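You operate a simulated robot arm through the tools that you are given. There is no shell and no other tool.

The job below is to be done with a simulated robot arm. You get a single attempt, and the scene is never put back.

TASK
Put things in order on the top of the trim bench. At the end: the brown small parts box (marked "Screws") from the top of the trim bench stands on top of the white build sheet; the purple flush block (marked "Flush gauge") stands on top of the black door latch; the white plug stands where the grey spacer block stood; the grey spacer block stands where the purple flush block stood; the white paint pen from the top of the trim bench is on the brown carton (marked "Grommets"); whatever was shut is shut again. Leave all else as you found it, and nothing knocked over.

The check looks at the end state, three seconds after you hand in, the way a careful person would. Anything else that was tipped, shoved, dropped, spilled or broken makes it a failure. Flat cloth is picked up by pressing the open fingertips on it (5 to 10 N) and closing them slowly along it; thin cloth reads only 2 to 8 mm in the jaws.

THE ROBOT
A 5-joint arm with a two-finger parallel gripper, fixed in place. Base frame: the origin is at the foot of the arm, x ahead of it, y to its left, z up; the work surface is at about z = 0. Lengths are in m, angles in rad, forces in N, time in s.
With the tool pointing down near the work surface it reaches from about 0.26 to 0.6 m from the base axis. Its first joint turns from -1.152 to 1.152 rad. The tool tilts only in the upright plane through the base axis and itself; it spins freely about its own axis. Payload 1.57 kg.
Tool frame: the origin (TCP) lies between the finger pads and is the grasp point; the fingertips stand 0.03 m ahead of it; z points along the fingers, y is the line along which they close. Largest opening 0.08 m; finger width 0.017, thickness 0.012; the body of the gripper, 0.04 by 0.082 m, starts 0.08 m behind the TCP.
Orientation is that of the tool frame in the base frame, as [roll, pitch, yaw] about the fixed x, y, z axes, in that order (R = Rz(yaw) Ry(pitch) Rx(roll)). With the fingers straight down and closing along the base's y, the tool's x points along the base's -x, its y along +y and its z along -z.

THE INTERFACE
- The arm moves only by the tool servo_tool. Its argument "deltas" is text: rows parted by semicolons, each of 6 numbers parted by spaces: the shift along the tool's x, y, z in mm, then the turn, a rotation vector about the tool's x, y, z in degrees. In form: dx dy dz rx ry rz; .... A call has 1 to 20 rows; each row is the pose to reach, as a shift and turn from the pose commanded when the call began, along the tool's axes at that moment. "hand" is the closure in counts, from 0 (fully open) to 255 (shut), set as the call begins (left out, the last holds). Rows are played at 5 a second. More than 0.05 m and 0.15 rad between two rows, or a gripper value outside its range, and nothing of the call is played. A pose out of reach is approached as far as the arm can. The call stops where the force on the tool passes 40 N (or 10 N more than at its start, if that is more) or the arm is blocked; 0.2 s more then pass. Each finger travels about 0.153 m/s and halts on what it meets, pressing with about 43 N; the grip force reading is that of the motor and also rises with nothing between the fingers. The clock runs only during rows and for 0.2 s after the last one: add rows that repeat a pose to give the fingers time. The reply holds the time, the measured pose of the TCP, the force on the tool along the base axes, the opening and the grip force, in the units named above and with some noise, with the torque about the TCP (base axes, N m) and any sound that the robot's microphone picked up.
- Cameras (640 x 400 px; columns grow to the right, rows downward): "scene" is fixed at [0.0414, 0.4015, 0.5216]; the picture's right is [-0.69, -0.73, 0.00], its down [-0.44, 0.42, -0.79] and it looks along [0.58, -0.55, -0.61] (base axes); focal length 222 px, centre (320, 200). "wrist" rides on the gripper at [0.072, -0.007, -0.122] in the tool frame; the picture's right is [0.09, 1.00, 0.00], its down [-0.84, 0.08, -0.54] and it looks along [-0.54, 0.05, 0.84] (tool axes); focal length 238 px, centre (320, 200). There is no depth. A picture from a camera that has moved, and an enlarged one, comes with that camera's place and axes in the base frame and with its lens.
- get_image(camera): a new picture of that camera. It takes no simulated time.
- zoom(camera, box): a new picture of the part [left, top, right, bottom] of that camera's present view, enlarged. It takes no simulated time.
- sign_off(): hands the job in; it is judged then, once.

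Places have to be worked out from the pictures, the camera data and where the tool is seen. Open the gripper and draw the arm clear of the work before you hand the job in, unless the task says otherwise.

The tools are called after "Request:" as a command line: name --argument value ..., lists and objects as JSON in quotes. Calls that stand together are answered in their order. servo_tool: Moves the arm, as the interface text tells. Its arguments: {"type":"object","properties":{"deltas":{"type":"string"},"hand":{"type":"number"}},"required":["deltas"]} The other tools are called the same way: get_image (camera) takes a picture; zoom (camera, box) takes an enlarged picture of a part of a camera's view; sign_off () hands the job in.

At the start:

```text
t: 0.0
ee_pos: [0.3174, 0.153, 0.3828]
ee_rot: [-3.141, 0.001, -3.141]
ft_force: [0.0, 0.2, -0.1]
torque: [-0.02, 0.01, 0.02]
grip_width: 0.08
grip_force: 0.0
```

scene: 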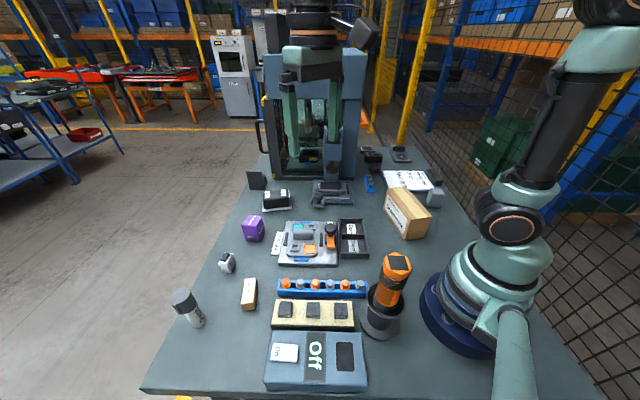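
wrist: 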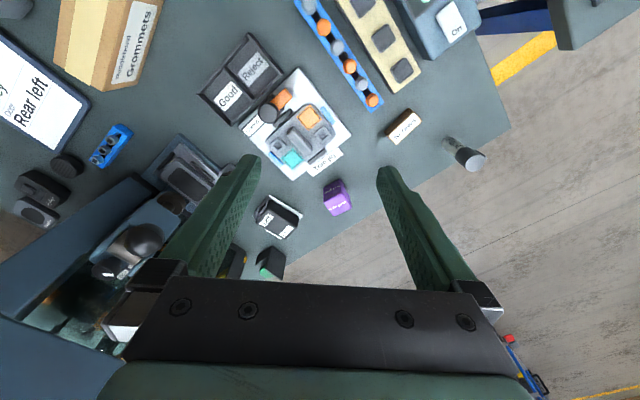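

I start by looking closely at the scene with enlarged pictures before moving anything.

Request:
zoom --camera "scene" --box '[220, 130, 380, 230]'

Request:
zoom --camera "scene" --box '[160, 200, 380, 340]'

Request:
zoom --camera "scene" --box '[340, 130, 500, 250]'

Request:
zoom --camera "scene" --box '[240, 240, 440, 400]'

Request:
zoom --camera "wrist" --box '[0, 0, 200, 240]'

Request:
zoom --camera "wrist" --box '[190, 20, 400, 180]'

Request:
zoom --camera "wrist" --box '[0, 140, 300, 340]'

Request:
zoom --camera "wrist" --box '[300, 0, 540, 180]'

```text
4.00 times, centred on (300, 180) of scene
camera zoom: at [0.0414, 0.4015, 0.5216], right [-0.69, -0.73, 0.0], down [-0.44, 0.42, -0.79], along [0.58, -0.55, -0.61], focal length 890 px, centre (400, 280)
```

zoom: 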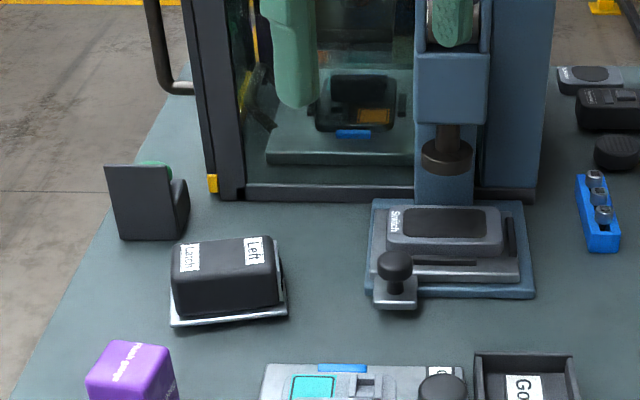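

```text
2.86 times, centred on (270, 270) of scene
camera zoom: at [0.0414, 0.4015, 0.5216], right [-0.69, -0.73, 0.0], down [-0.44, 0.42, -0.79], along [0.58, -0.55, -0.61], focal length 636 px, centre (463, 0)
```

zoom: 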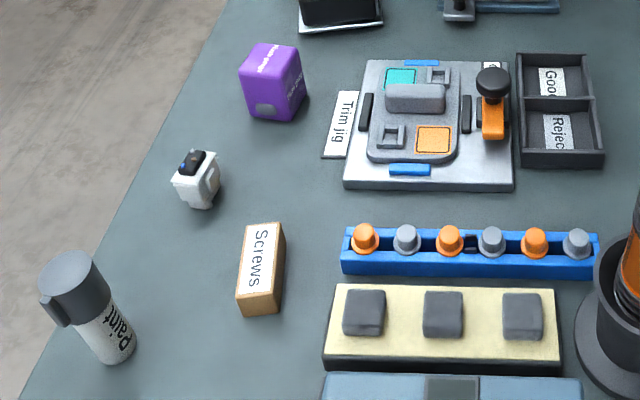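

```text
3.33 times, centred on (420, 190) of scene
camera zoom: at [0.0414, 0.4015, 0.5216], right [-0.69, -0.73, 0.0], down [-0.44, 0.42, -0.79], along [0.58, -0.55, -0.61], focal length 741 px, centre (-13, 233)
```

zoom: 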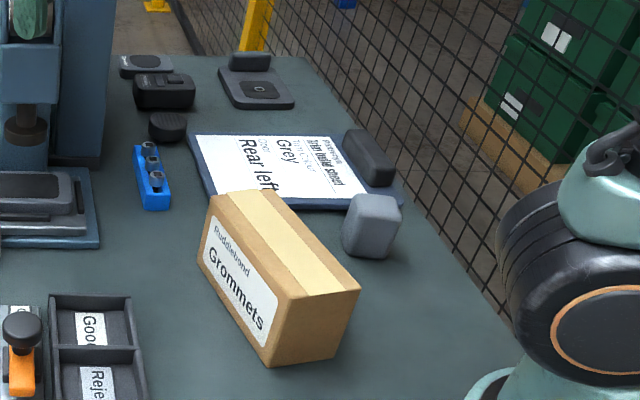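

```text
2.50 times, centred on (340, 320) of scene
camera zoom: at [0.0414, 0.4015, 0.5216], right [-0.69, -0.73, 0.0], down [-0.44, 0.42, -0.79], along [0.58, -0.55, -0.61], focal length 556 px, centre (270, -100)
```

zoom: 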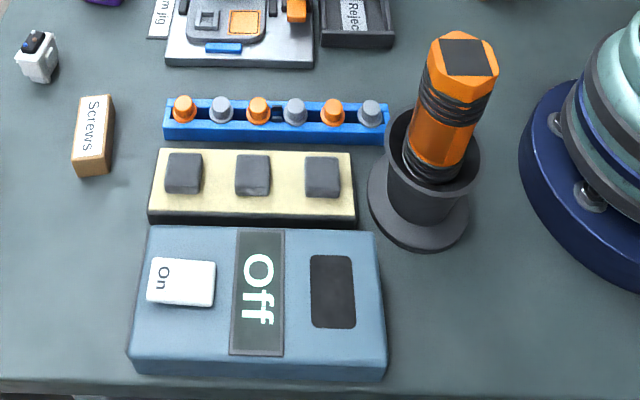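

```text
1.67 times, centred on (100, 120) of wrist
camera zoom: at [0.2467, 0.1459, 0.5048], right [-0.09, 1.0, 0.0], down [0.84, 0.08, 0.54], along [0.54, 0.05, -0.84], focal length 397 px, centre (687, 333)
```

zoom: 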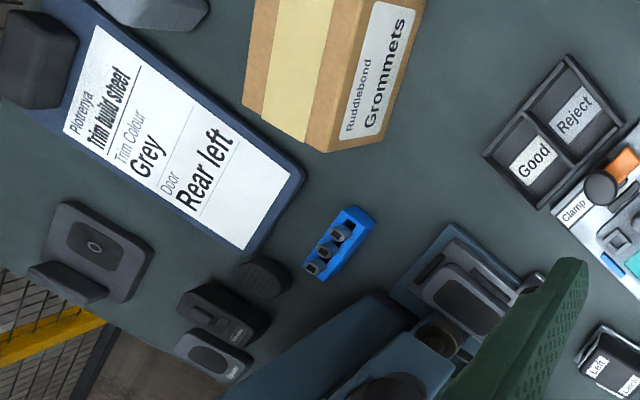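

```text
2.50 times, centred on (295, 100) of wrist
camera zoom: at [0.2467, 0.1459, 0.5048], right [-0.09, 1.0, 0.0], down [0.84, 0.08, 0.54], along [0.54, 0.05, -0.84], focal length 596 px, centre (382, 450)
```

zoom: 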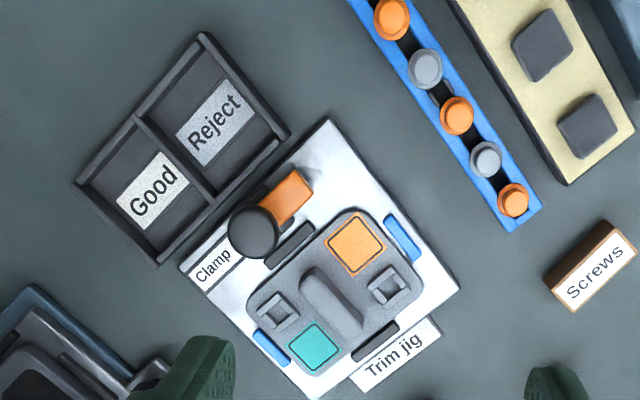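

```text
2.00 times, centred on (150, 240) of wrist
camera zoom: at [0.2467, 0.1459, 0.5048], right [-0.09, 1.0, 0.0], down [0.84, 0.08, 0.54], along [0.54, 0.05, -0.84], focal length 477 px, centre (660, 120)
```

zoom: 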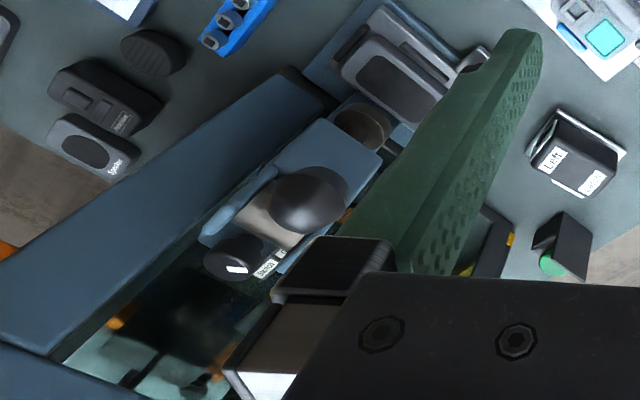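

```text
2.22 times, centred on (420, 90) of wrist
camera zoom: at [0.2467, 0.1459, 0.5048], right [-0.09, 1.0, 0.0], down [0.84, 0.08, 0.54], along [0.54, 0.05, -0.84], focal length 530 px, centre (98, 444)
```

zoom: 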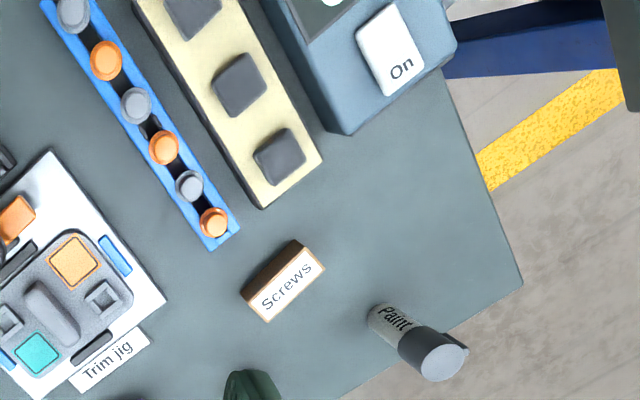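

The start view shows the Screws box near (0.37, 0.33), the paint pen standing near (0.39, 0.44), the plug near (0.485, 0.33), the purple block near (0.54, 0.21) and the latch near (0.62, 0.07). I move over the left side, staying high, for a closer view.

Request:
servo_tool --deltas "-8 30 26 0 0 0; -16 60 52 0 0 0; -24 90 78 0 0 0; -32 120 104 0 0 0; -40 147 130 0 0 0; -40 147 130 0 0 0" --hand 0

Request:
get_image --camera "wrist"

```text
t: 1.4
ee_pos: [0.3591, 0.3, 0.2519]
ee_rot: [3.141, 0.001, 3.14]
ft_force: [-0.4, 0.2, 0.4]
torque: [0.0, -0.01, 0.0]
grip_width: 0.0797
grip_force: 0.0
```

```text
taken
camera wrist: at [0.2876, 0.2938, 0.3733], right [-0.09, 1.0, 0.0], down [0.84, 0.08, 0.54], along [0.54, 0.05, -0.84], focal length 238 px, centre (320, 200)
```

wrist: 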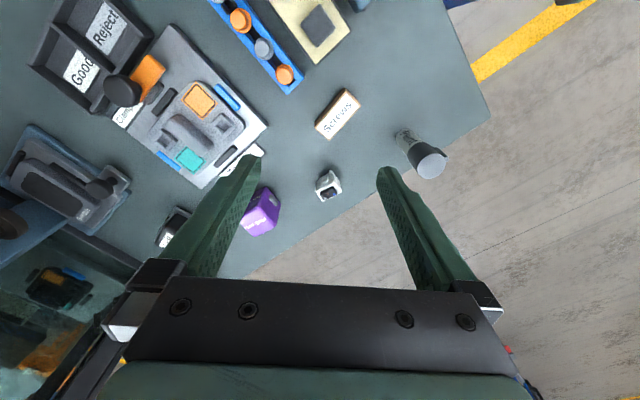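

All four left-side items are in view; I enlarge each to work out shape and angle.

Request:
zoom --camera "wrist" --box '[300, 70, 380, 120]'

Request:
zoom --camera "wrist" --box '[380, 110, 476, 190]'

Request:
zoom --camera "wrist" --box '[300, 150, 364, 210]'

Request:
zoom --camera "wrist" --box '[220, 170, 300, 250]'

Request:
zoom --camera "scene" --box '[210, 200, 290, 320]'

Request:
zoom --camera "scene" --box '[160, 270, 220, 340]'

Request:
zoom --camera "scene" --box '[250, 170, 310, 220]'

```text
8.00 times, centred on (340, 95) of wrist
camera zoom: at [0.2876, 0.2938, 0.3733], right [-0.09, 1.0, 0.0], down [0.84, 0.08, 0.54], along [0.54, 0.05, -0.84], focal length 1907 px, centre (160, 1040)
```

zoom: 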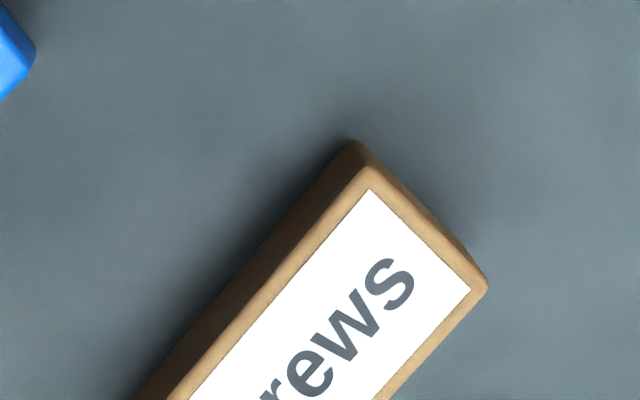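

```text
5.00 times, centred on (428, 150) of wrist
camera zoom: at [0.2876, 0.2938, 0.3733], right [-0.09, 1.0, 0.0], down [0.84, 0.08, 0.54], along [0.54, 0.05, -0.84], focal length 1192 px, centre (-220, 450)
```

zoom: 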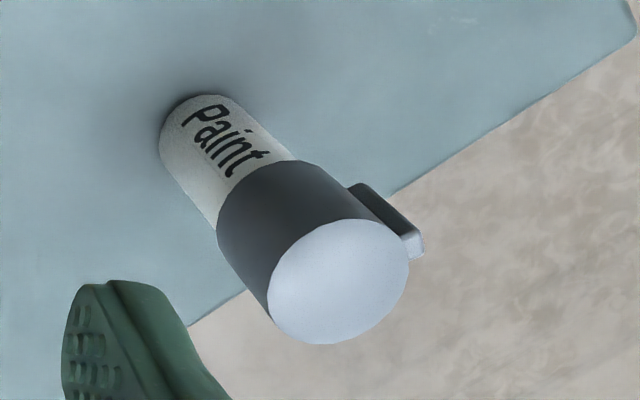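

```text
6.67 times, centred on (332, 180) of wrist
camera zoom: at [0.2876, 0.2938, 0.3733], right [-0.09, 1.0, 0.0], down [0.84, 0.08, 0.54], along [0.54, 0.05, -0.84], focal length 1589 px, centre (240, 333)
```

zoom: 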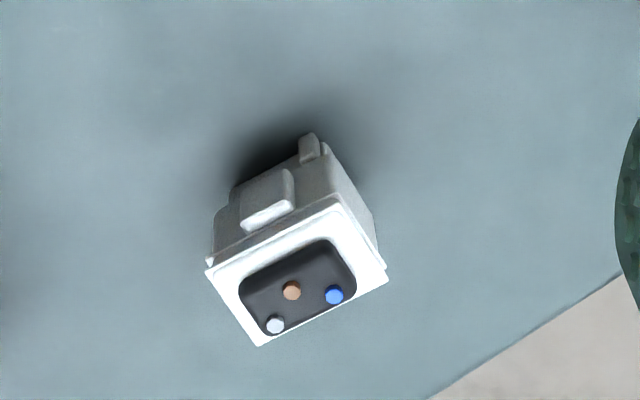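

```text
5.00 times, centred on (260, 210) of wrist
camera zoom: at [0.2876, 0.2938, 0.3733], right [-0.09, 1.0, 0.0], down [0.84, 0.08, 0.54], along [0.54, 0.05, -0.84], focal length 1192 px, centre (620, 150)
```

zoom: 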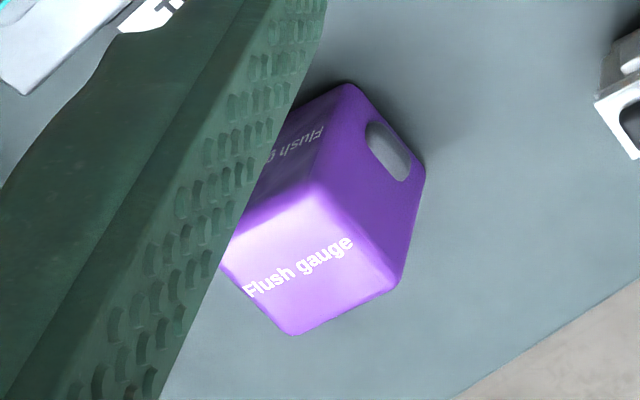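

```text
3.33 times, centred on (250, 260) of scene
camera zoom: at [0.0414, 0.4015, 0.5216], right [-0.69, -0.73, 0.0], down [-0.44, 0.42, -0.79], along [0.58, -0.55, -0.61], focal length 741 px, centre (553, 0)
```

zoom: 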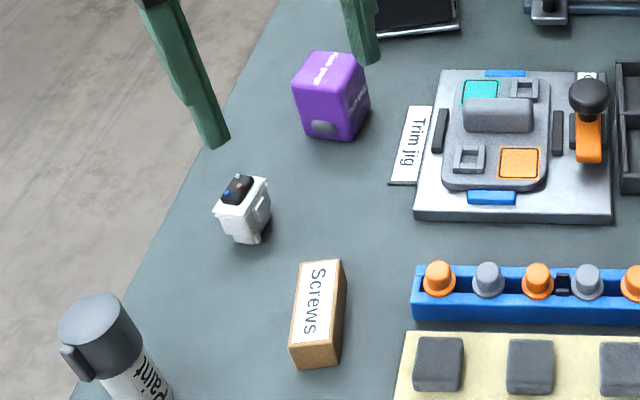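

```text
5.71 times, centred on (190, 305) of scene
camera zoom: at [0.0414, 0.4015, 0.5216], right [-0.69, -0.73, 0.0], down [-0.44, 0.42, -0.79], along [0.58, -0.55, -0.61], focal length 1271 px, centre (1063, -400)
```

zoom: 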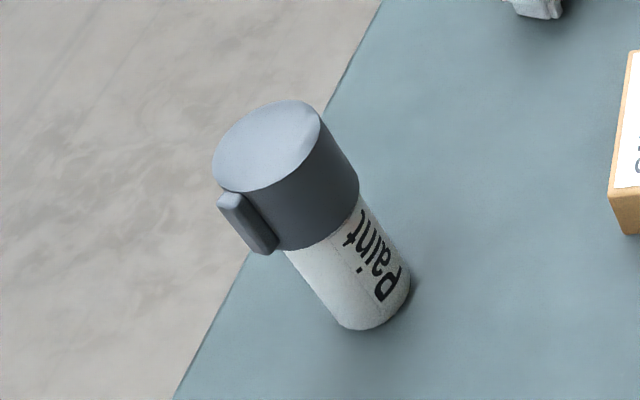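

```text
8.00 times, centred on (280, 195) of scene
camera zoom: at [0.0414, 0.4015, 0.5216], right [-0.69, -0.73, 0.0], down [-0.44, 0.42, -0.79], along [0.58, -0.55, -0.61], focal length 1779 px, centre (640, 240)
```

zoom: 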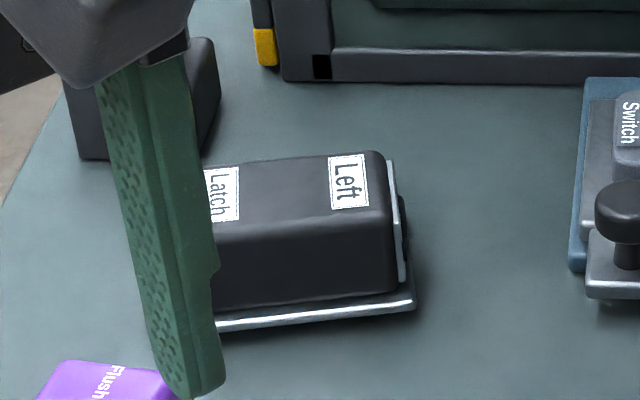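

Screws box: about 64×28×30 mm, centred (0.368, 0.326), long axis at −36°. The pen stands at (0.393, 0.436), about 0.115 tall; the plug is at (0.487, 0.326), with its top at about z 0.035. Next I look at the latch and purple block from between them.

Request:
servo_tool --deltas "-15 -40 -10 0 0 0; -30 -80 -20 0 0 0; -45 -120 -28 0 0 0; -61 -160 -28 0 0 0; -61 -160 -28 0 0 0"

Request:
get_image --camera "wrist"

Request:
zoom --camera "scene" --box '[235, 205, 275, 250]'

Request:
zoom --camera "scene" --box '[255, 180, 305, 215]'

```text
t: 2.6
ee_pos: [0.4189, 0.1397, 0.2835]
ee_rot: [-3.142, 0.001, -3.14]
ft_force: [0.8, -0.1, -1.0]
torque: [-0.02, 0.01, 0.0]
grip_width: 0.0801
grip_force: 0.1
```

```text
taken
camera wrist: at [0.3474, 0.134, 0.4045], right [-0.09, 1.0, 0.0], down [0.84, 0.08, 0.54], along [0.54, 0.05, -0.84], focal length 238 px, centre (320, 200)
```

wrist: 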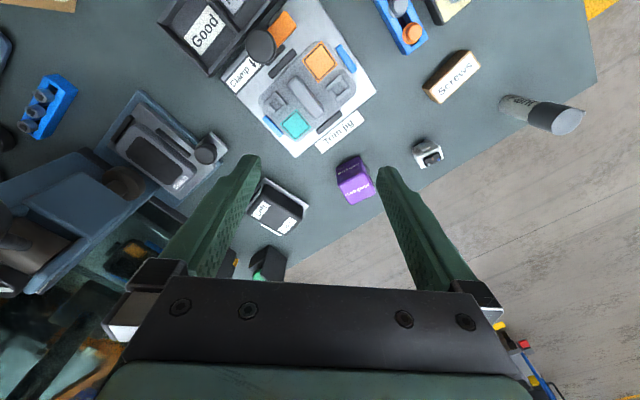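

```text
8.89 times, centred on (255, 228) of scene
camera zoom: at [0.0414, 0.4015, 0.5216], right [-0.69, -0.73, 0.0], down [-0.44, 0.42, -0.79], along [0.58, -0.55, -0.61], focal length 1977 px, centre (898, -44)
```

zoom: 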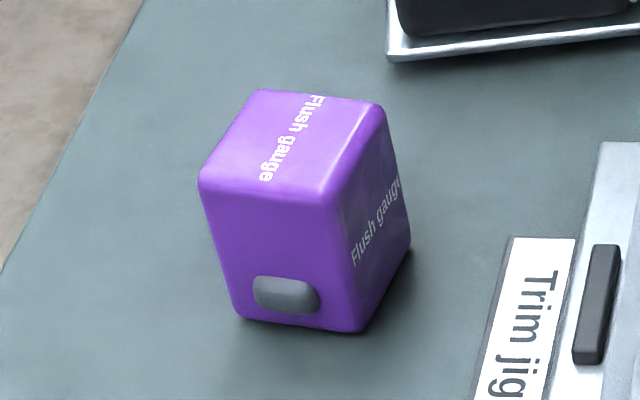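

```text
11.43 times, centred on (280, 198) of scene
camera zoom: at [0.0414, 0.4015, 0.5216], right [-0.69, -0.73, 0.0], down [-0.44, 0.42, -0.79], along [0.58, -0.55, -0.61], focal length 2542 px, centre (777, 229)
```

zoom: 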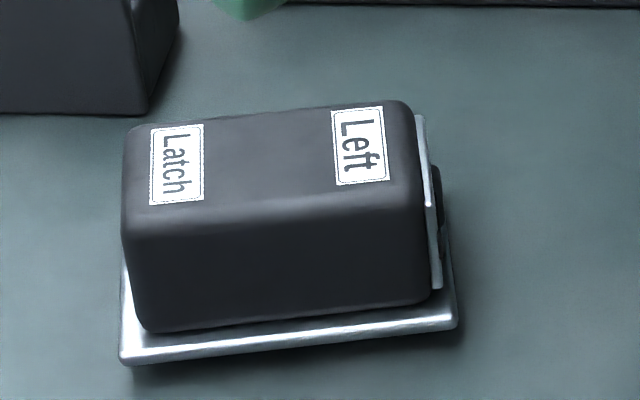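

Request:
zoom --camera "wrist" --box '[240, 165, 320, 245]'

Request:
zoom --camera "wrist" --box '[325, 145, 389, 209]'

Request:
zoom --camera "wrist" --box '[400, 30, 500, 180]'

```text
5.00 times, centred on (280, 205) of wrist
camera zoom: at [0.3474, 0.134, 0.4045], right [-0.09, 1.0, 0.0], down [0.84, 0.08, 0.54], along [0.54, 0.05, -0.84], focal length 1192 px, centre (520, 175)
```

zoom: 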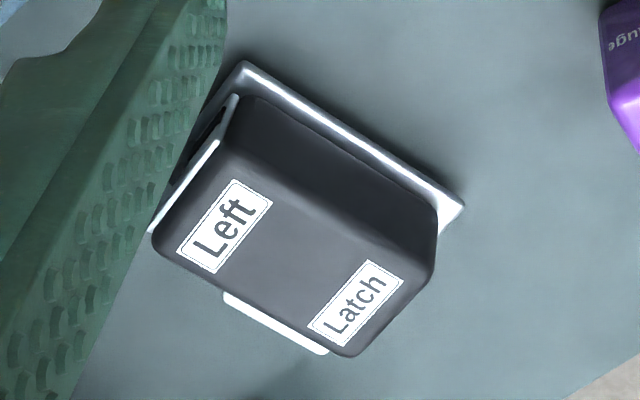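

```text
6.25 times, centred on (357, 177) of wrist
camera zoom: at [0.3474, 0.134, 0.4045], right [-0.09, 1.0, 0.0], down [0.84, 0.08, 0.54], along [0.54, 0.05, -0.84], focal length 1490 px, centre (89, 344)
```

zoom: 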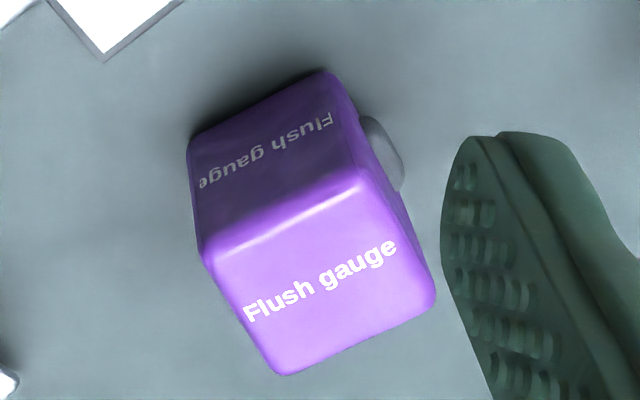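

```text
2.67 times, centred on (450, 105) of wrist
camera zoom: at [0.3474, 0.134, 0.4045], right [-0.09, 1.0, 0.0], down [0.84, 0.08, 0.54], along [0.54, 0.05, -0.84], focal length 636 px, centre (-27, 453)
```

zoom: 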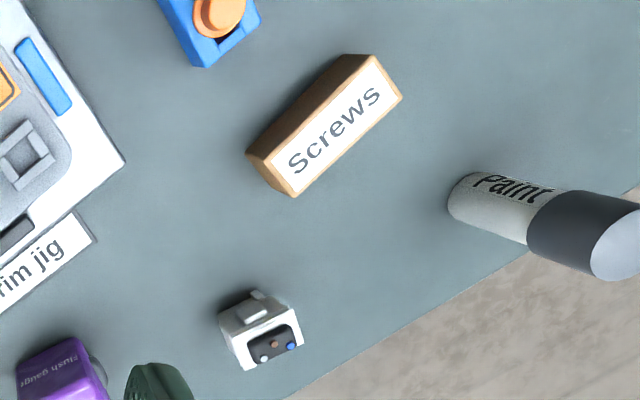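

The purple block is about 45×43×63 mm, centred near (0.538, 0.212), with its faces at 36°/126°. The latch top is about z 0.053, centred near (0.615, 0.073). Now I swing to the right side, high and at small radius, to look at the spacer, sheet and carton.

Request:
servo_tool --deltas "20 -34 -2 0 0 4.8; 40 -68 -4 0 0 9.6; 60 -102 -6 0 0 14.4; 80 -136 -8 0 0 19.2; 100 -170 -10 0 0 24; 120 -204 -12 0 0 28.8; 140 -238 -14 0 0 33.6; 160 -272 -16 0 0 38.4; 180 -306 -18 0 0 43.2; 200 -340 -20 0 0 48; 200 -340 -20 0 0 48"

Request:
get_image --camera "wrist"

Request:
get_image --camera "scene"

```text
t: 5.0
ee_pos: [0.2182, -0.2, 0.3006]
ee_rot: [3.141, 0.0, 2.305]
ft_force: [0.0, -0.2, -0.3]
torque: [0.02, 0.01, 0.0]
grip_width: 0.0798
grip_force: 0.0
```

```text
taken
camera wrist: at [0.1659, -0.1509, 0.4222], right [0.68, 0.73, 0.0], down [0.62, -0.57, 0.54], along [0.4, -0.37, -0.84], focal length 238 px, centre (320, 200)
```

wrist: 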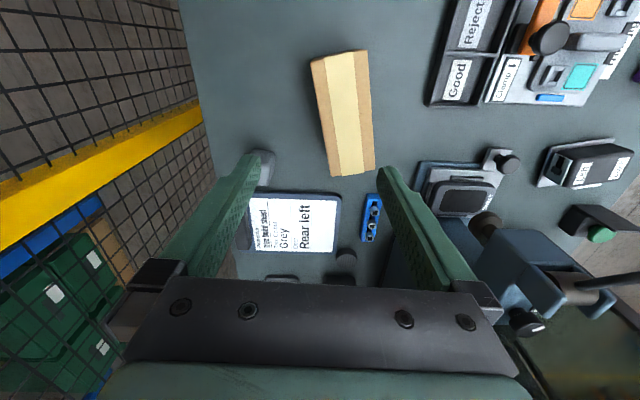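

```text
taken
```

scene: 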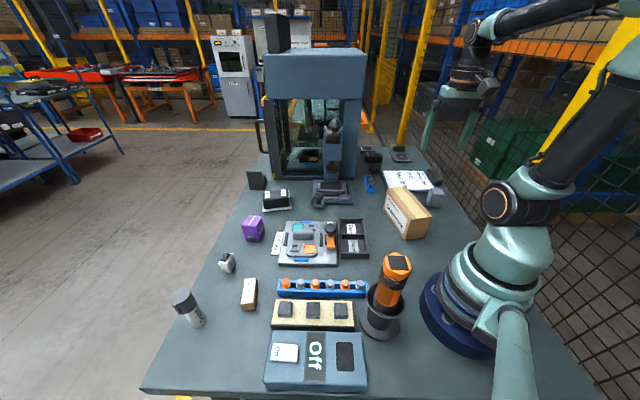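

I enlarge the right side: the spacer (partly behind the finger), the sheet and the carton.

Request:
zoom --camera "wrist" --box '[220, 130, 300, 210]'

Request:
zoom --camera "wrist" --box '[230, 170, 390, 270]'

Request:
zoom --camera "wrist" --box '[290, 40, 400, 190]'

Request:
zoom --camera "scene" --box '[375, 155, 465, 245]'

```text
5.00 times, centred on (260, 170) of wrist
camera zoom: at [0.1659, -0.1509, 0.4222], right [0.68, 0.73, 0.0], down [0.62, -0.57, 0.54], along [0.4, -0.37, -0.84], focal length 1192 px, centre (620, 350)
```

zoom: 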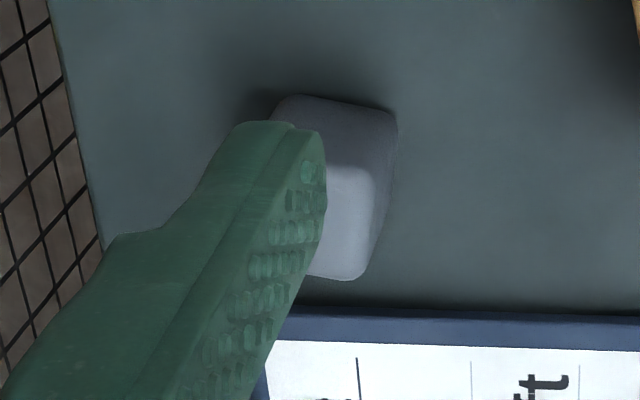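

```text
4.00 times, centred on (310, 220) of wrist
camera zoom: at [0.1659, -0.1509, 0.4222], right [0.68, 0.73, 0.0], down [0.62, -0.57, 0.54], along [0.4, -0.37, -0.84], focal length 953 px, centre (360, 120)
```

zoom: 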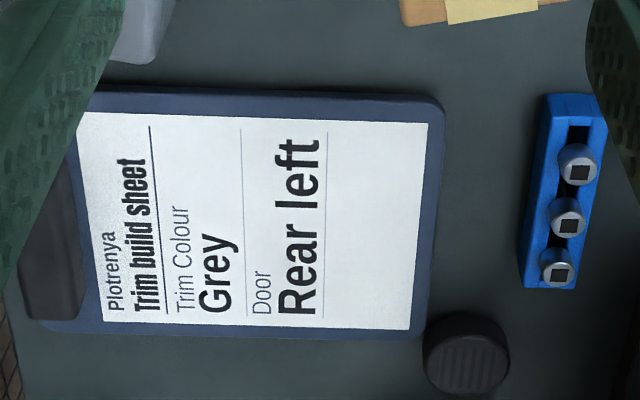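

```text
2.67 times, centred on (345, 115) of wrist
camera zoom: at [0.1659, -0.1509, 0.4222], right [0.68, 0.73, 0.0], down [0.62, -0.57, 0.54], along [0.4, -0.37, -0.84], focal length 636 px, centre (253, 427)
```

zoom: 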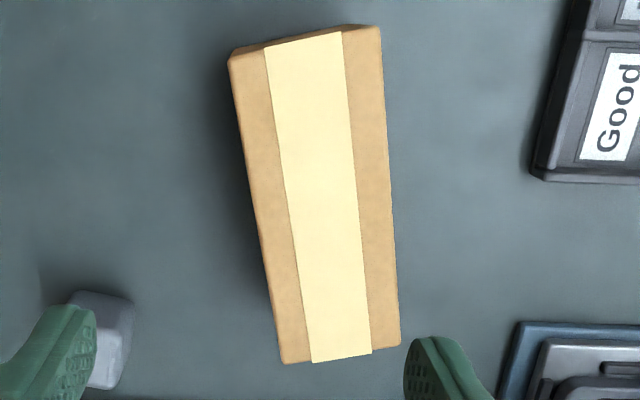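

```text
4.44 times, centred on (420, 200) of scene
camera zoom: at [0.0414, 0.4015, 0.5216], right [-0.69, -0.73, 0.0], down [-0.44, 0.42, -0.79], along [0.58, -0.55, -0.61], focal length 988 px, centre (-124, 200)
```

zoom: 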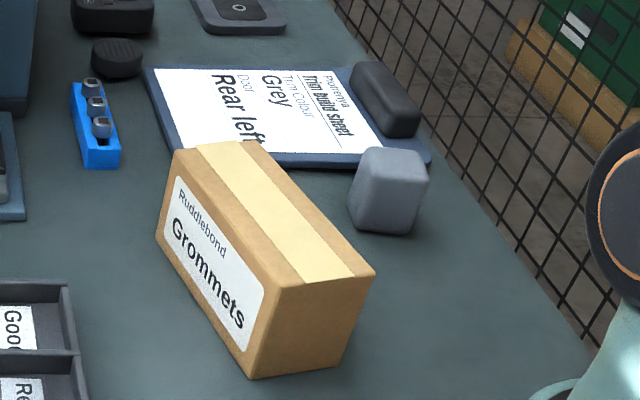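

The sheet's paper is centred near (0.375, −0.425) and is about 0.15×0.18 m. The spacer is near (0.227, −0.36) but hidden by a finger, so I rotate the tool about its axis and lower a little to see it between the fingers.

Request:
servo_tool --deltas "0 0 20 0 0 8; 0 0 40 0 0 16; 0 0 60 0 0 24; 0 0 80 0 0 32; 0 0 80 0 0 32"

Request:
get_image --camera "wrist"

```text
t: 6.2
ee_pos: [0.2194, -0.2007, 0.2191]
ee_rot: [-3.139, -0.001, 1.742]
ft_force: [0.1, -0.2, 0.5]
torque: [-0.02, 0.0, 0.02]
grip_width: 0.0798
grip_force: 0.1
```

```text
taken
camera wrist: at [0.2013, -0.1303, 0.3422], right [0.97, 0.26, 0.0], down [0.22, -0.81, 0.54], along [0.14, -0.52, -0.84], focal length 238 px, centre (320, 200)
```

wrist: 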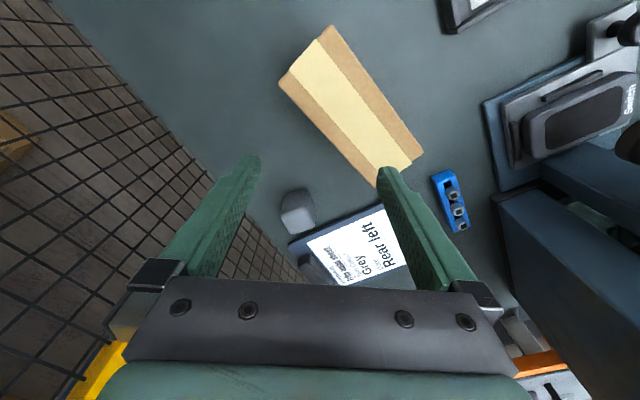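

Request:
zoom --camera "wrist" --box '[265, 175, 345, 255]'

Request:
zoom --camera "wrist" --box '[260, 10, 440, 200]'

Request:
zoom --camera "scene" --box '[415, 175, 455, 215]'

```text
5.00 times, centred on (305, 215) of wrist
camera zoom: at [0.2013, -0.1303, 0.3422], right [0.97, 0.26, 0.0], down [0.22, -0.81, 0.54], along [0.14, -0.52, -0.84], focal length 1192 px, centre (395, 125)
```

zoom: 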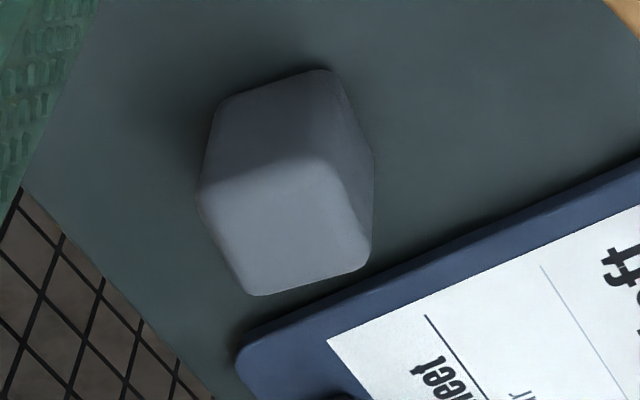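

```text
2.11 times, centred on (350, 105) of wrist
camera zoom: at [0.2013, -0.1303, 0.3422], right [0.97, 0.26, 0.0], down [0.22, -0.81, 0.54], along [0.14, -0.52, -0.84], focal length 502 px, centre (257, 400)
```

zoom: 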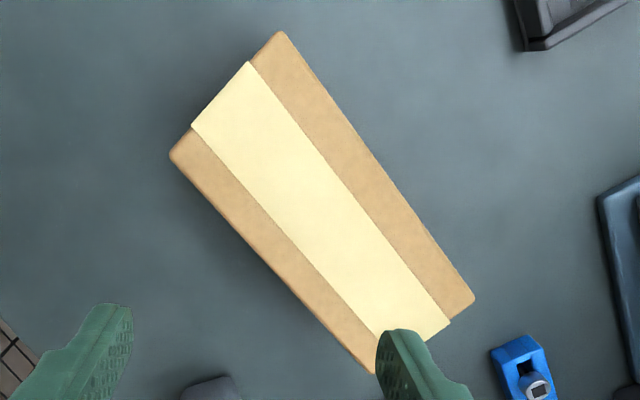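

```text
10.00 times, centred on (435, 195) of scene
camera zoom: at [0.0414, 0.4015, 0.5216], right [-0.69, -0.73, 0.0], down [-0.44, 0.42, -0.79], along [0.58, -0.55, -0.61], focal length 2224 px, centre (-830, 250)
```

zoom: 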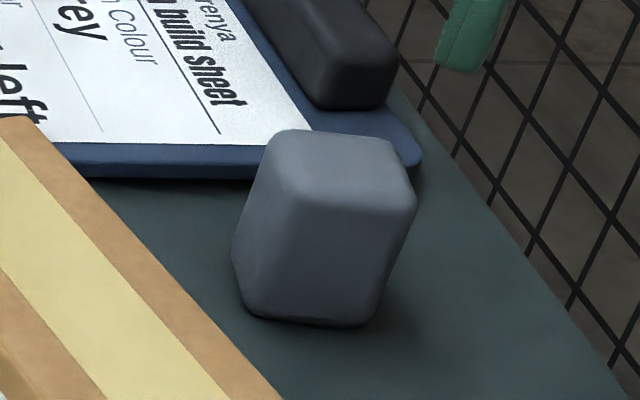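

The spacer is about 43×43×50 mm, centred (0.2275, −0.357), with its faces at 34°/124°. The carton top is at about z 0.087, centred (0.256, −0.183). I go back high over the Screws box with the jaws turned across its short side, and then check the arm links against the standing torch.

Request:
servo_tool --deltas "36.8 22.7 -12.2 0 0 -3.5; 73.6 45.4 -24.4 0 0 -7; 110.5 68.2 -36.6 0 0 -10.4; 147.3 90.9 -48.8 0 0 -13.9; 184.1 113.6 -61 0 0 -17.4; 222.7 128.9 -51 0 0 -20.9; 261.4 144.2 -41 0 0 -24.3; 300 159.5 -31 0 0 -27.8; 338.7 174.8 -21 0 0 -31.3; 377.3 190.1 -11 0 0 -34.8; 415.9 205.4 -1 0 0 -38.2; 454.6 220.7 9 0 0 -41.7; 493.2 236 19 0 0 -45.2; 493.2 236 19 0 0 -45.2"

Request:
get_image --camera "scene"

Request:
get_image --camera "wrist"

```text
t: 9.2
ee_pos: [0.3658, 0.3255, 0.2024]
ee_rot: [-3.141, 0.0, 2.533]
ft_force: [-0.3, -0.4, 0.1]
torque: [-0.01, -0.02, 0.02]
grip_width: 0.0799
grip_force: 0.0
```

```text
taken
```

scene: 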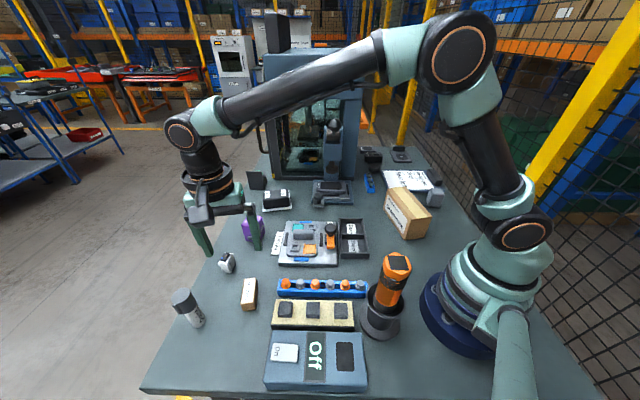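

```text
taken
camera wrist: at [0.303, 0.3612, 0.3238], right [0.49, 0.87, 0.0], down [0.73, -0.41, 0.54], along [0.47, -0.27, -0.84], focal length 238 px, centre (320, 200)
```

wrist: 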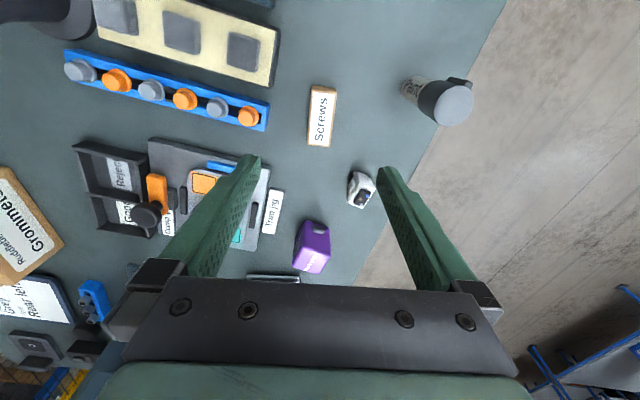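

The elbow stays well above the torch, so the links are clear. The Screws box sits between the fingers in the wrist view; I enlarge it to fix its centre and angle.

Request:
zoom --camera "wrist" --box '[280, 70, 360, 160]'

```text
4.44 times, centred on (320, 115) of wrist
camera zoom: at [0.303, 0.3612, 0.3238], right [0.49, 0.87, 0.0], down [0.73, -0.41, 0.54], along [0.47, -0.27, -0.84], focal length 1059 px, centre (320, 578)
```

zoom: 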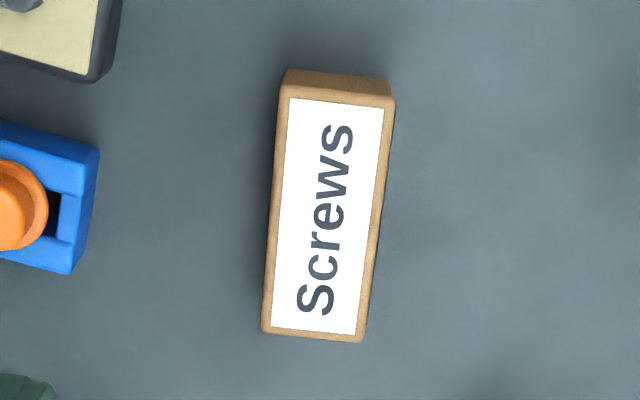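

The box top is centred at (0.369, 0.3255) with its short side at 55°, matching the jaws. I go straight down to a TCP height of about 0.034.

Request:
servo_tool --deltas "-1 0.5 40 0 0 0; -1.6 1.1 80 0 0 0; -1.6 1.1 115 0 0 0; -1.6 1.1 140 0 0 0; -1.6 1.1 155 0 0 0; -1.6 1.1 164 0 0 0; -1.6 1.1 168 0 0 0; -1.6 1.1 168 0 0 0"

Request:
get_image --camera "wrist"

Request:
zoom --camera "scene" --box '[150, 180, 410, 350]'

```text
t: 11.0
ee_pos: [0.3687, 0.3269, 0.0344]
ee_rot: [3.141, 0.0, 2.536]
ft_force: [-0.3, 0.4, -0.8]
torque: [-0.01, 0.0, -0.03]
grip_width: 0.08
grip_force: 0.2
```

```text
taken
camera wrist: at [0.3059, 0.362, 0.1566], right [0.49, 0.87, 0.0], down [0.73, -0.41, 0.54], along [0.47, -0.27, -0.84], focal length 238 px, centre (320, 200)
```

wrist: 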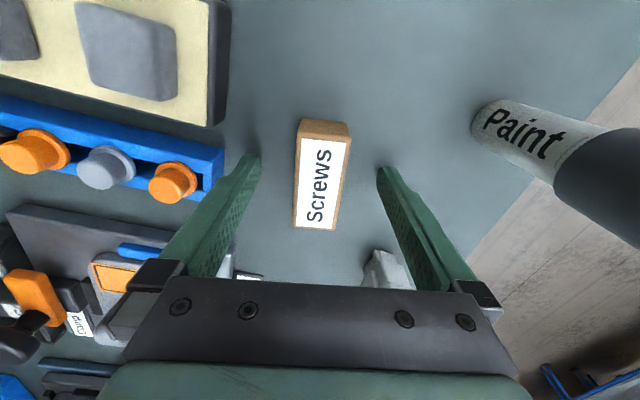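

```text
2.35 times, centred on (280, 265) of scene
camera zoom: at [0.0414, 0.4015, 0.5216], right [-0.69, -0.73, 0.0], down [-0.44, 0.42, -0.79], along [0.58, -0.55, -0.61], focal length 523 px, centre (414, 47)
```

zoom: 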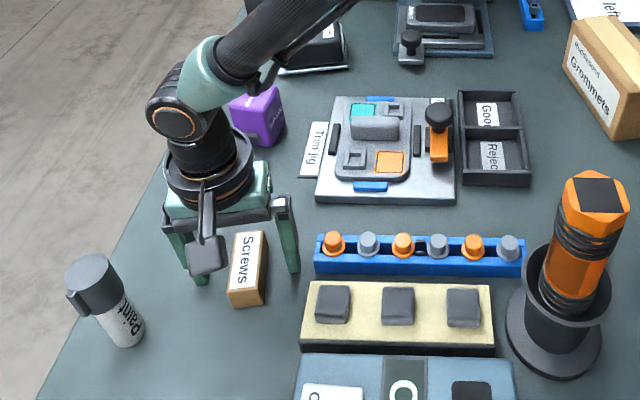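

The box lies centrally between the fingertips, so I close the jaws.

Request:
servo_tool --deltas "0 0 0 0 0 0; 0 0 0 0 0 0; 0 0 0 0 0 0; 0 0 0 0 0 0" --hand 255

```text
t: 12.0
ee_pos: [0.3668, 0.3264, 0.0348]
ee_rot: [3.141, 0.002, 2.533]
ft_force: [-0.9, -1.1, 0.4]
torque: [0.03, 0.0, 0.02]
grip_width: 0.0291
grip_force: 38.3
```

Gripped at 29 mm. I lift it straight up.

Request:
servo_tool --deltas "0 0 -8 0 0 0; 0 0 -35 0 0 0; 0 0 -75 0 0 0; 0 0 -120 0 0 0; 0 0 -165 0 0 0; 0 0 -206 0 0 0; 0 0 -206 0 0 0"

```text
t: 13.6
ee_pos: [0.3688, 0.3254, 0.2406]
ee_rot: [3.141, 0.0, 2.535]
ft_force: [-0.1, 0.5, -0.9]
torque: [0.0, -0.03, -0.02]
grip_width: 0.0288
grip_force: 39.0
```

The grip holds with the box clear. I carry it along an arc well inside the press to above the build sheet.

Request:
servo_tool --deltas "-23.2 -29.8 -3.3 0 0 0.5; -46.3 -59.7 -6.7 0 0 1; -69.5 -89.5 -10 0 0 1.5; -92.6 -119.3 -13.3 0 0 2; -115.8 -149.2 -16.7 0 0 2.6; -138.9 -179 -20 0 0 3.1; -155.9 -218 -21.7 0 0 3.6; -172.9 -256.9 -23.3 0 0 4.2; -189.9 -295.9 -25 0 0 4.7; -206.9 -334.8 -26.7 0 0 5.2; -223.9 -373.8 -28.3 0 0 5.8; -240.9 -412.7 -30 0 0 6.3; -267 -440.1 -20 0 0 6.8; -293.1 -467.6 -10 0 0 7.3; -319.2 -495 0 0 0 7.9; -345.3 -522.4 10 0 0 8.4; -371.4 -549.9 20 0 0 8.9; -397.5 -577.3 30 0 0 9.4; -423.6 -604.7 40 0 0 10; -423.6 -604.7 40 0 0 10"

Request:
get_image --camera "wrist"

Request:
get_image --camera "scene"

```text
t: 17.8
ee_pos: [0.3701, -0.4123, 0.1993]
ee_rot: [3.141, -0.003, 2.36]
ft_force: [0.1, 0.4, 0.1]
torque: [0.03, -0.02, 0.01]
grip_width: 0.0286
grip_force: 38.7
```

```text
taken
camera wrist: at [0.3155, -0.3664, 0.3215], right [0.64, 0.77, 0.0], down [0.65, -0.54, 0.54], along [0.42, -0.34, -0.84], focal length 238 px, centre (320, 200)
```

wrist: 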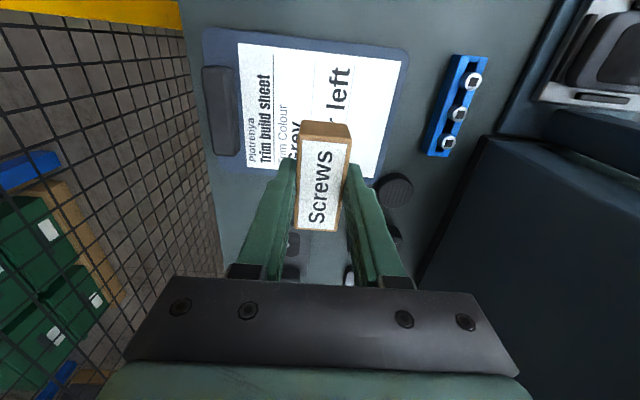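

```text
taken
```

scene: 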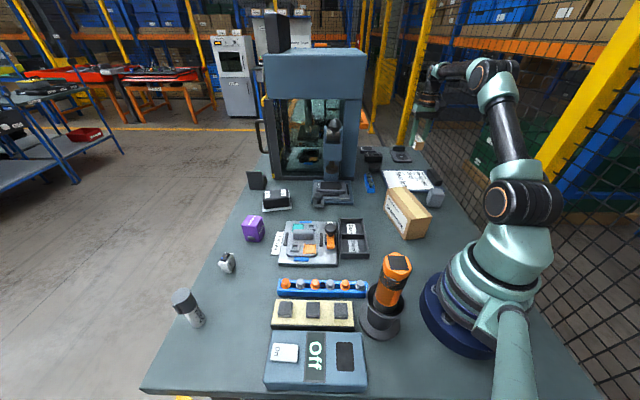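

The paper corners measured again agree, with the centre near (0.374, −0.423), and the box hangs over its middle. I descend to just above it.

Request:
servo_tool --deltas "-1 -1 40 0 0 0; -2 -2 80 0 0 0; -2 -2 115 0 0 0; -2 -2 135 0 0 0; -2 -2 141 0 0 0; -2 -2 141 0 0 0"

Request:
zoom --camera "wrist" --box '[220, 60, 420, 260]'

Request:
zoom --camera "scene" --box '[370, 130, 470, 220]'

```text
t: 19.2
ee_pos: [0.3715, -0.4142, 0.0605]
ee_rot: [3.141, 0.001, 2.361]
ft_force: [0.4, 0.1, -0.4]
torque: [0.02, 0.02, 0.0]
grip_width: 0.0288
grip_force: 38.3
```

```text
2.00 times, centred on (320, 160) of wrist
camera zoom: at [0.3161, -0.3692, 0.1807], right [0.64, 0.77, 0.0], down [0.65, -0.53, 0.54], along [0.42, -0.35, -0.84], focal length 477 px, centre (320, 280)
```

zoom: 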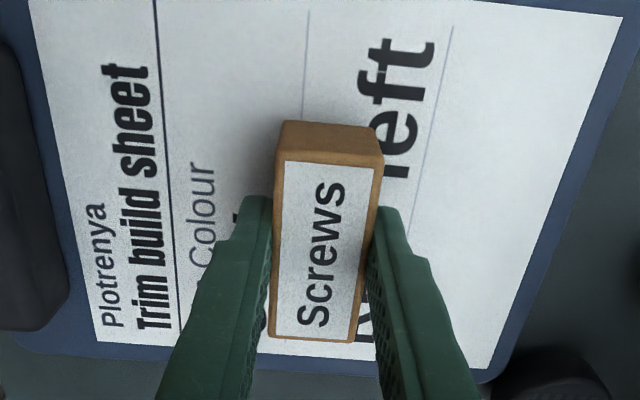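

```text
4.44 times, centred on (420, 175) of scene
camera zoom: at [0.0414, 0.4015, 0.5216], right [-0.69, -0.73, 0.0], down [-0.44, 0.42, -0.79], along [0.58, -0.55, -0.61], focal length 988 px, centre (-124, 311)
```

zoom: 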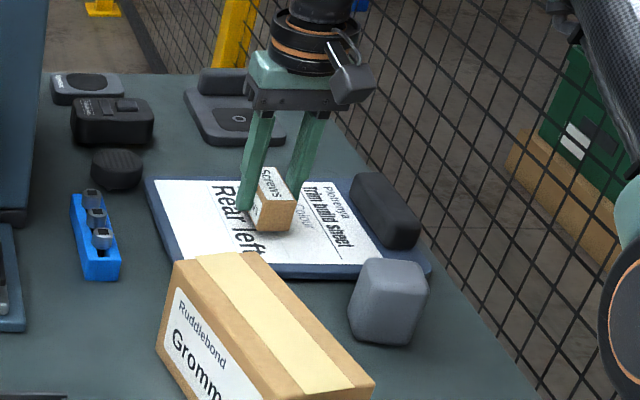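

The box is 1–2 cm above the sheet and over its middle. I lower slowly, feeling for contact.

Request:
servo_tool --deltas "0 0 4 0 0 0; 0 0 7 0 0 0; 0 0 9 0 0 0; 0 0 9 0 0 0"

```text
t: 20.2
ee_pos: [0.3714, -0.4138, 0.0505]
ee_rot: [-3.141, 0.0, 2.36]
ft_force: [0.0, -0.3, 0.1]
torque: [0.02, 0.01, 0.0]
grip_width: 0.0289
grip_force: 38.6
```

Request:
servo_tool --deltas "0 0 1.5 0 0 0; 0 0 3 0 0 0; 0 0 3 0 0 0"

```text
t: 21.0
ee_pos: [0.3712, -0.4155, 0.0484]
ee_rot: [-3.141, 0.004, 2.36]
ft_force: [-3.0, 5.8, 22.2]
torque: [0.45, 0.41, -0.03]
grip_width: 0.029
grip_force: 38.6
```

Contact at TCP 0.048, so the sheet top is about z 0.014. I ease off 1 mm, open the jaws, and then check.

Request:
servo_tool --deltas "0 0 -1 0 0 0; 0 0 -1 0 0 0"

Request:
servo_tool --deltas "0 0 0 0 0 0; 0 0 0 0 0 0; 0 0 0 0 0 0; 0 0 0 0 0 0" --hand 0

Request:
zoom --camera "wrist" --box '[220, 60, 420, 260]'

```text
t: 21.6
ee_pos: [0.3705, -0.4165, 0.0495]
ee_rot: [-3.141, 0.003, 2.358]
ft_force: [-0.7, -1.2, 17.5]
torque: [0.18, 0.23, -0.03]
grip_width: 0.0287
grip_force: 38.8
```

```text
t: 22.6
ee_pos: [0.3705, -0.4156, 0.0486]
ee_rot: [3.14, 0.001, 2.358]
ft_force: [0.1, -0.2, -0.1]
torque: [0.04, 0.03, -0.02]
grip_width: 0.0803
grip_force: 0.1
```

```text
2.00 times, centred on (320, 160) of wrist
camera zoom: at [0.3159, -0.3691, 0.1699], right [0.64, 0.77, 0.0], down [0.65, -0.53, 0.54], along [0.42, -0.34, -0.84], focal length 477 px, centre (320, 280)
```

zoom: 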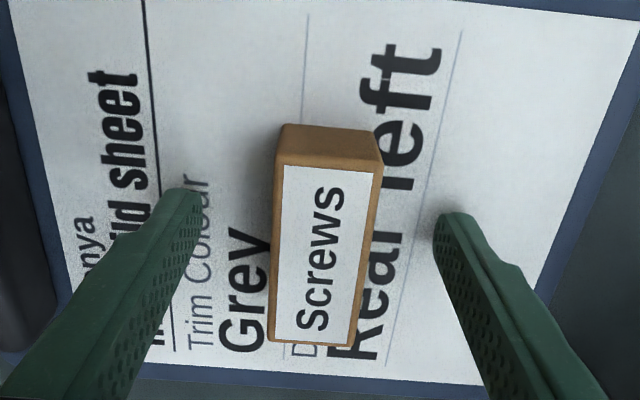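

The Screws box stands flat on the sheet. I rise straight up and swing back toward the purple block.

Request:
servo_tool --deltas "0 0 -10 0 0 0; 0 0 -50 0 0 0; 0 0 -100 0 0 0; 0 0 -150 0 0 0; 0 0 -200 0 0 0; 30.9 22.7 -202.9 0 0 0; 61.8 45.5 -205.7 0 0 0; 92.7 68.2 -208.6 0 0 0; 123.7 91 -211.4 0 0 0; 154.6 113.7 -214.3 0 0 0; 185.5 136.5 -217.1 0 0 0; 216.4 159.2 -220 0 0 0; 239.9 194.6 -220 0 0 0; 263.4 230 -220 0 0 0; 287 265.4 -220 0 0 0; 310.5 300.7 -220 0 0 0; 334 336.1 -220 0 0 0; 357.5 371.5 -220 0 0 0; 357.5 371.5 -220 0 0 0"

Request:
zoom --camera "scene" --box '[370, 130, 470, 220]'

```text
t: 26.6
ee_pos: [0.379, 0.0987, 0.2681]
ee_rot: [3.141, -0.002, 2.358]
ft_force: [-0.7, 0.5, 0.1]
torque: [0.0, 0.01, 0.0]
grip_width: 0.0802
grip_force: 0.0
```

```text
4.44 times, centred on (420, 175) of scene
camera zoom: at [0.0414, 0.4015, 0.5216], right [-0.69, -0.73, 0.0], down [-0.44, 0.42, -0.79], along [0.58, -0.55, -0.61], focal length 988 px, centre (-124, 311)
```

zoom: 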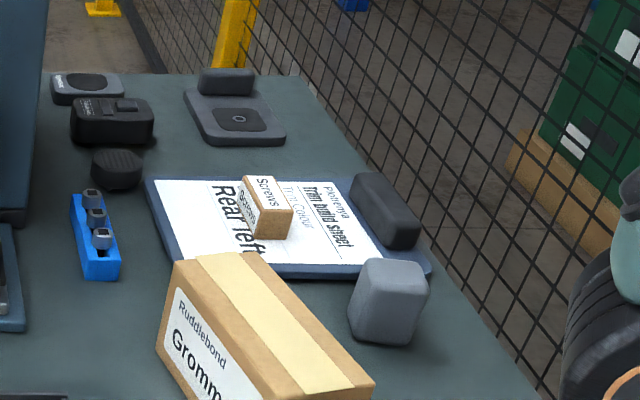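

The box is good on the sheet. Now I move to above the purple block with the jaws turned to its plain faces.

Request:
servo_tool --deltas "-6.5 38.3 10 0 0 1.8; -13 76.6 20 0 0 3.6; -19.6 114.9 30 0 0 5.4; -26.2 153.2 40 0 0 7.3; -32.8 191.5 50 0 0 9.1; -32.8 191.5 50 0 0 9.1"

Request:
get_image --camera "wrist"

Request:
get_image --camera "scene"

```text
t: 28.0
ee_pos: [0.5374, 0.2118, 0.2172]
ee_rot: [-3.141, 0.001, 2.199]
ft_force: [0.5, 0.5, -0.3]
torque: [-0.03, 0.01, -0.01]
grip_width: 0.0799
grip_force: 0.1
```

```text
taken
camera wrist: at [0.4897, 0.2673, 0.3396], right [0.75, 0.66, 0.0], down [0.56, -0.63, 0.54], along [0.36, -0.41, -0.84], focal length 238 px, centre (320, 200)
```

wrist: 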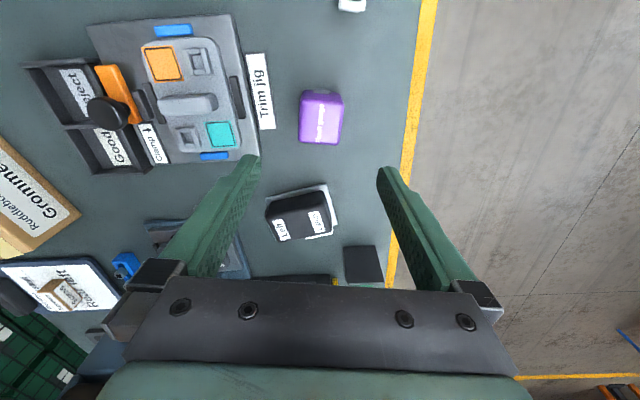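

```text
taken
```

scene: 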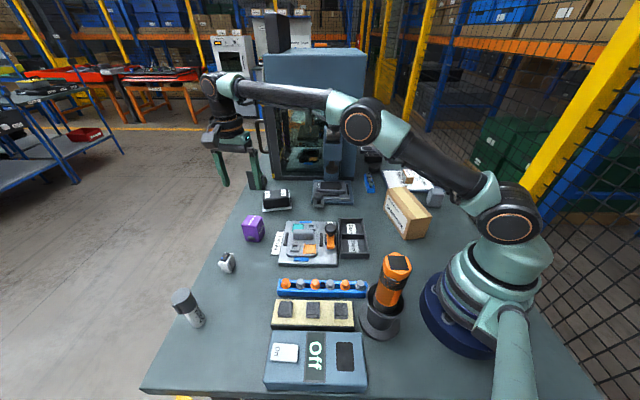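

The purple block and the latch are both between the fingers in view; I enlarge both for a refined fix.

Request:
zoom --camera "wrist" --box '[280, 75, 360, 160]'

Request:
zoom --camera "wrist" --box '[250, 170, 350, 260]'

```text
4.71 times, centred on (320, 118) of wrist
camera zoom: at [0.4897, 0.2673, 0.3396], right [0.75, 0.66, 0.0], down [0.56, -0.63, 0.54], along [0.36, -0.41, -0.84], focal length 1122 px, centre (320, 588)
```

zoom: 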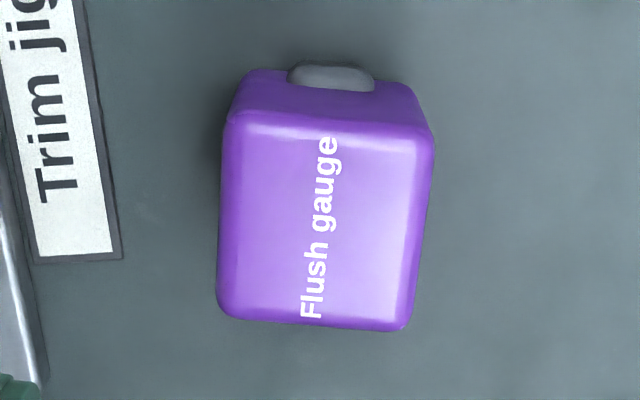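

```text
4.44 times, centred on (300, 215) of wrist
camera zoom: at [0.4897, 0.2673, 0.3396], right [0.75, 0.66, 0.0], down [0.56, -0.63, 0.54], along [0.36, -0.41, -0.84], focal length 1059 px, centre (409, 133)
```

zoom: 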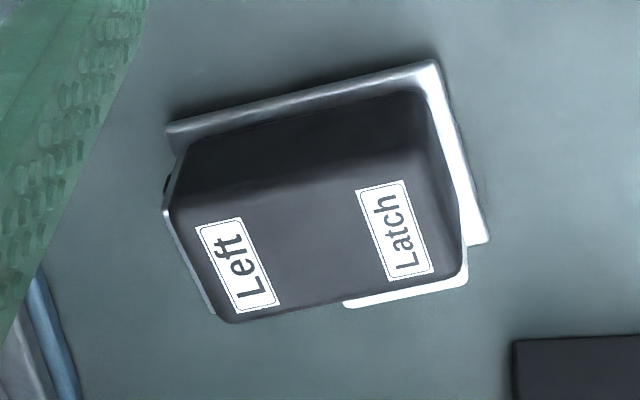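

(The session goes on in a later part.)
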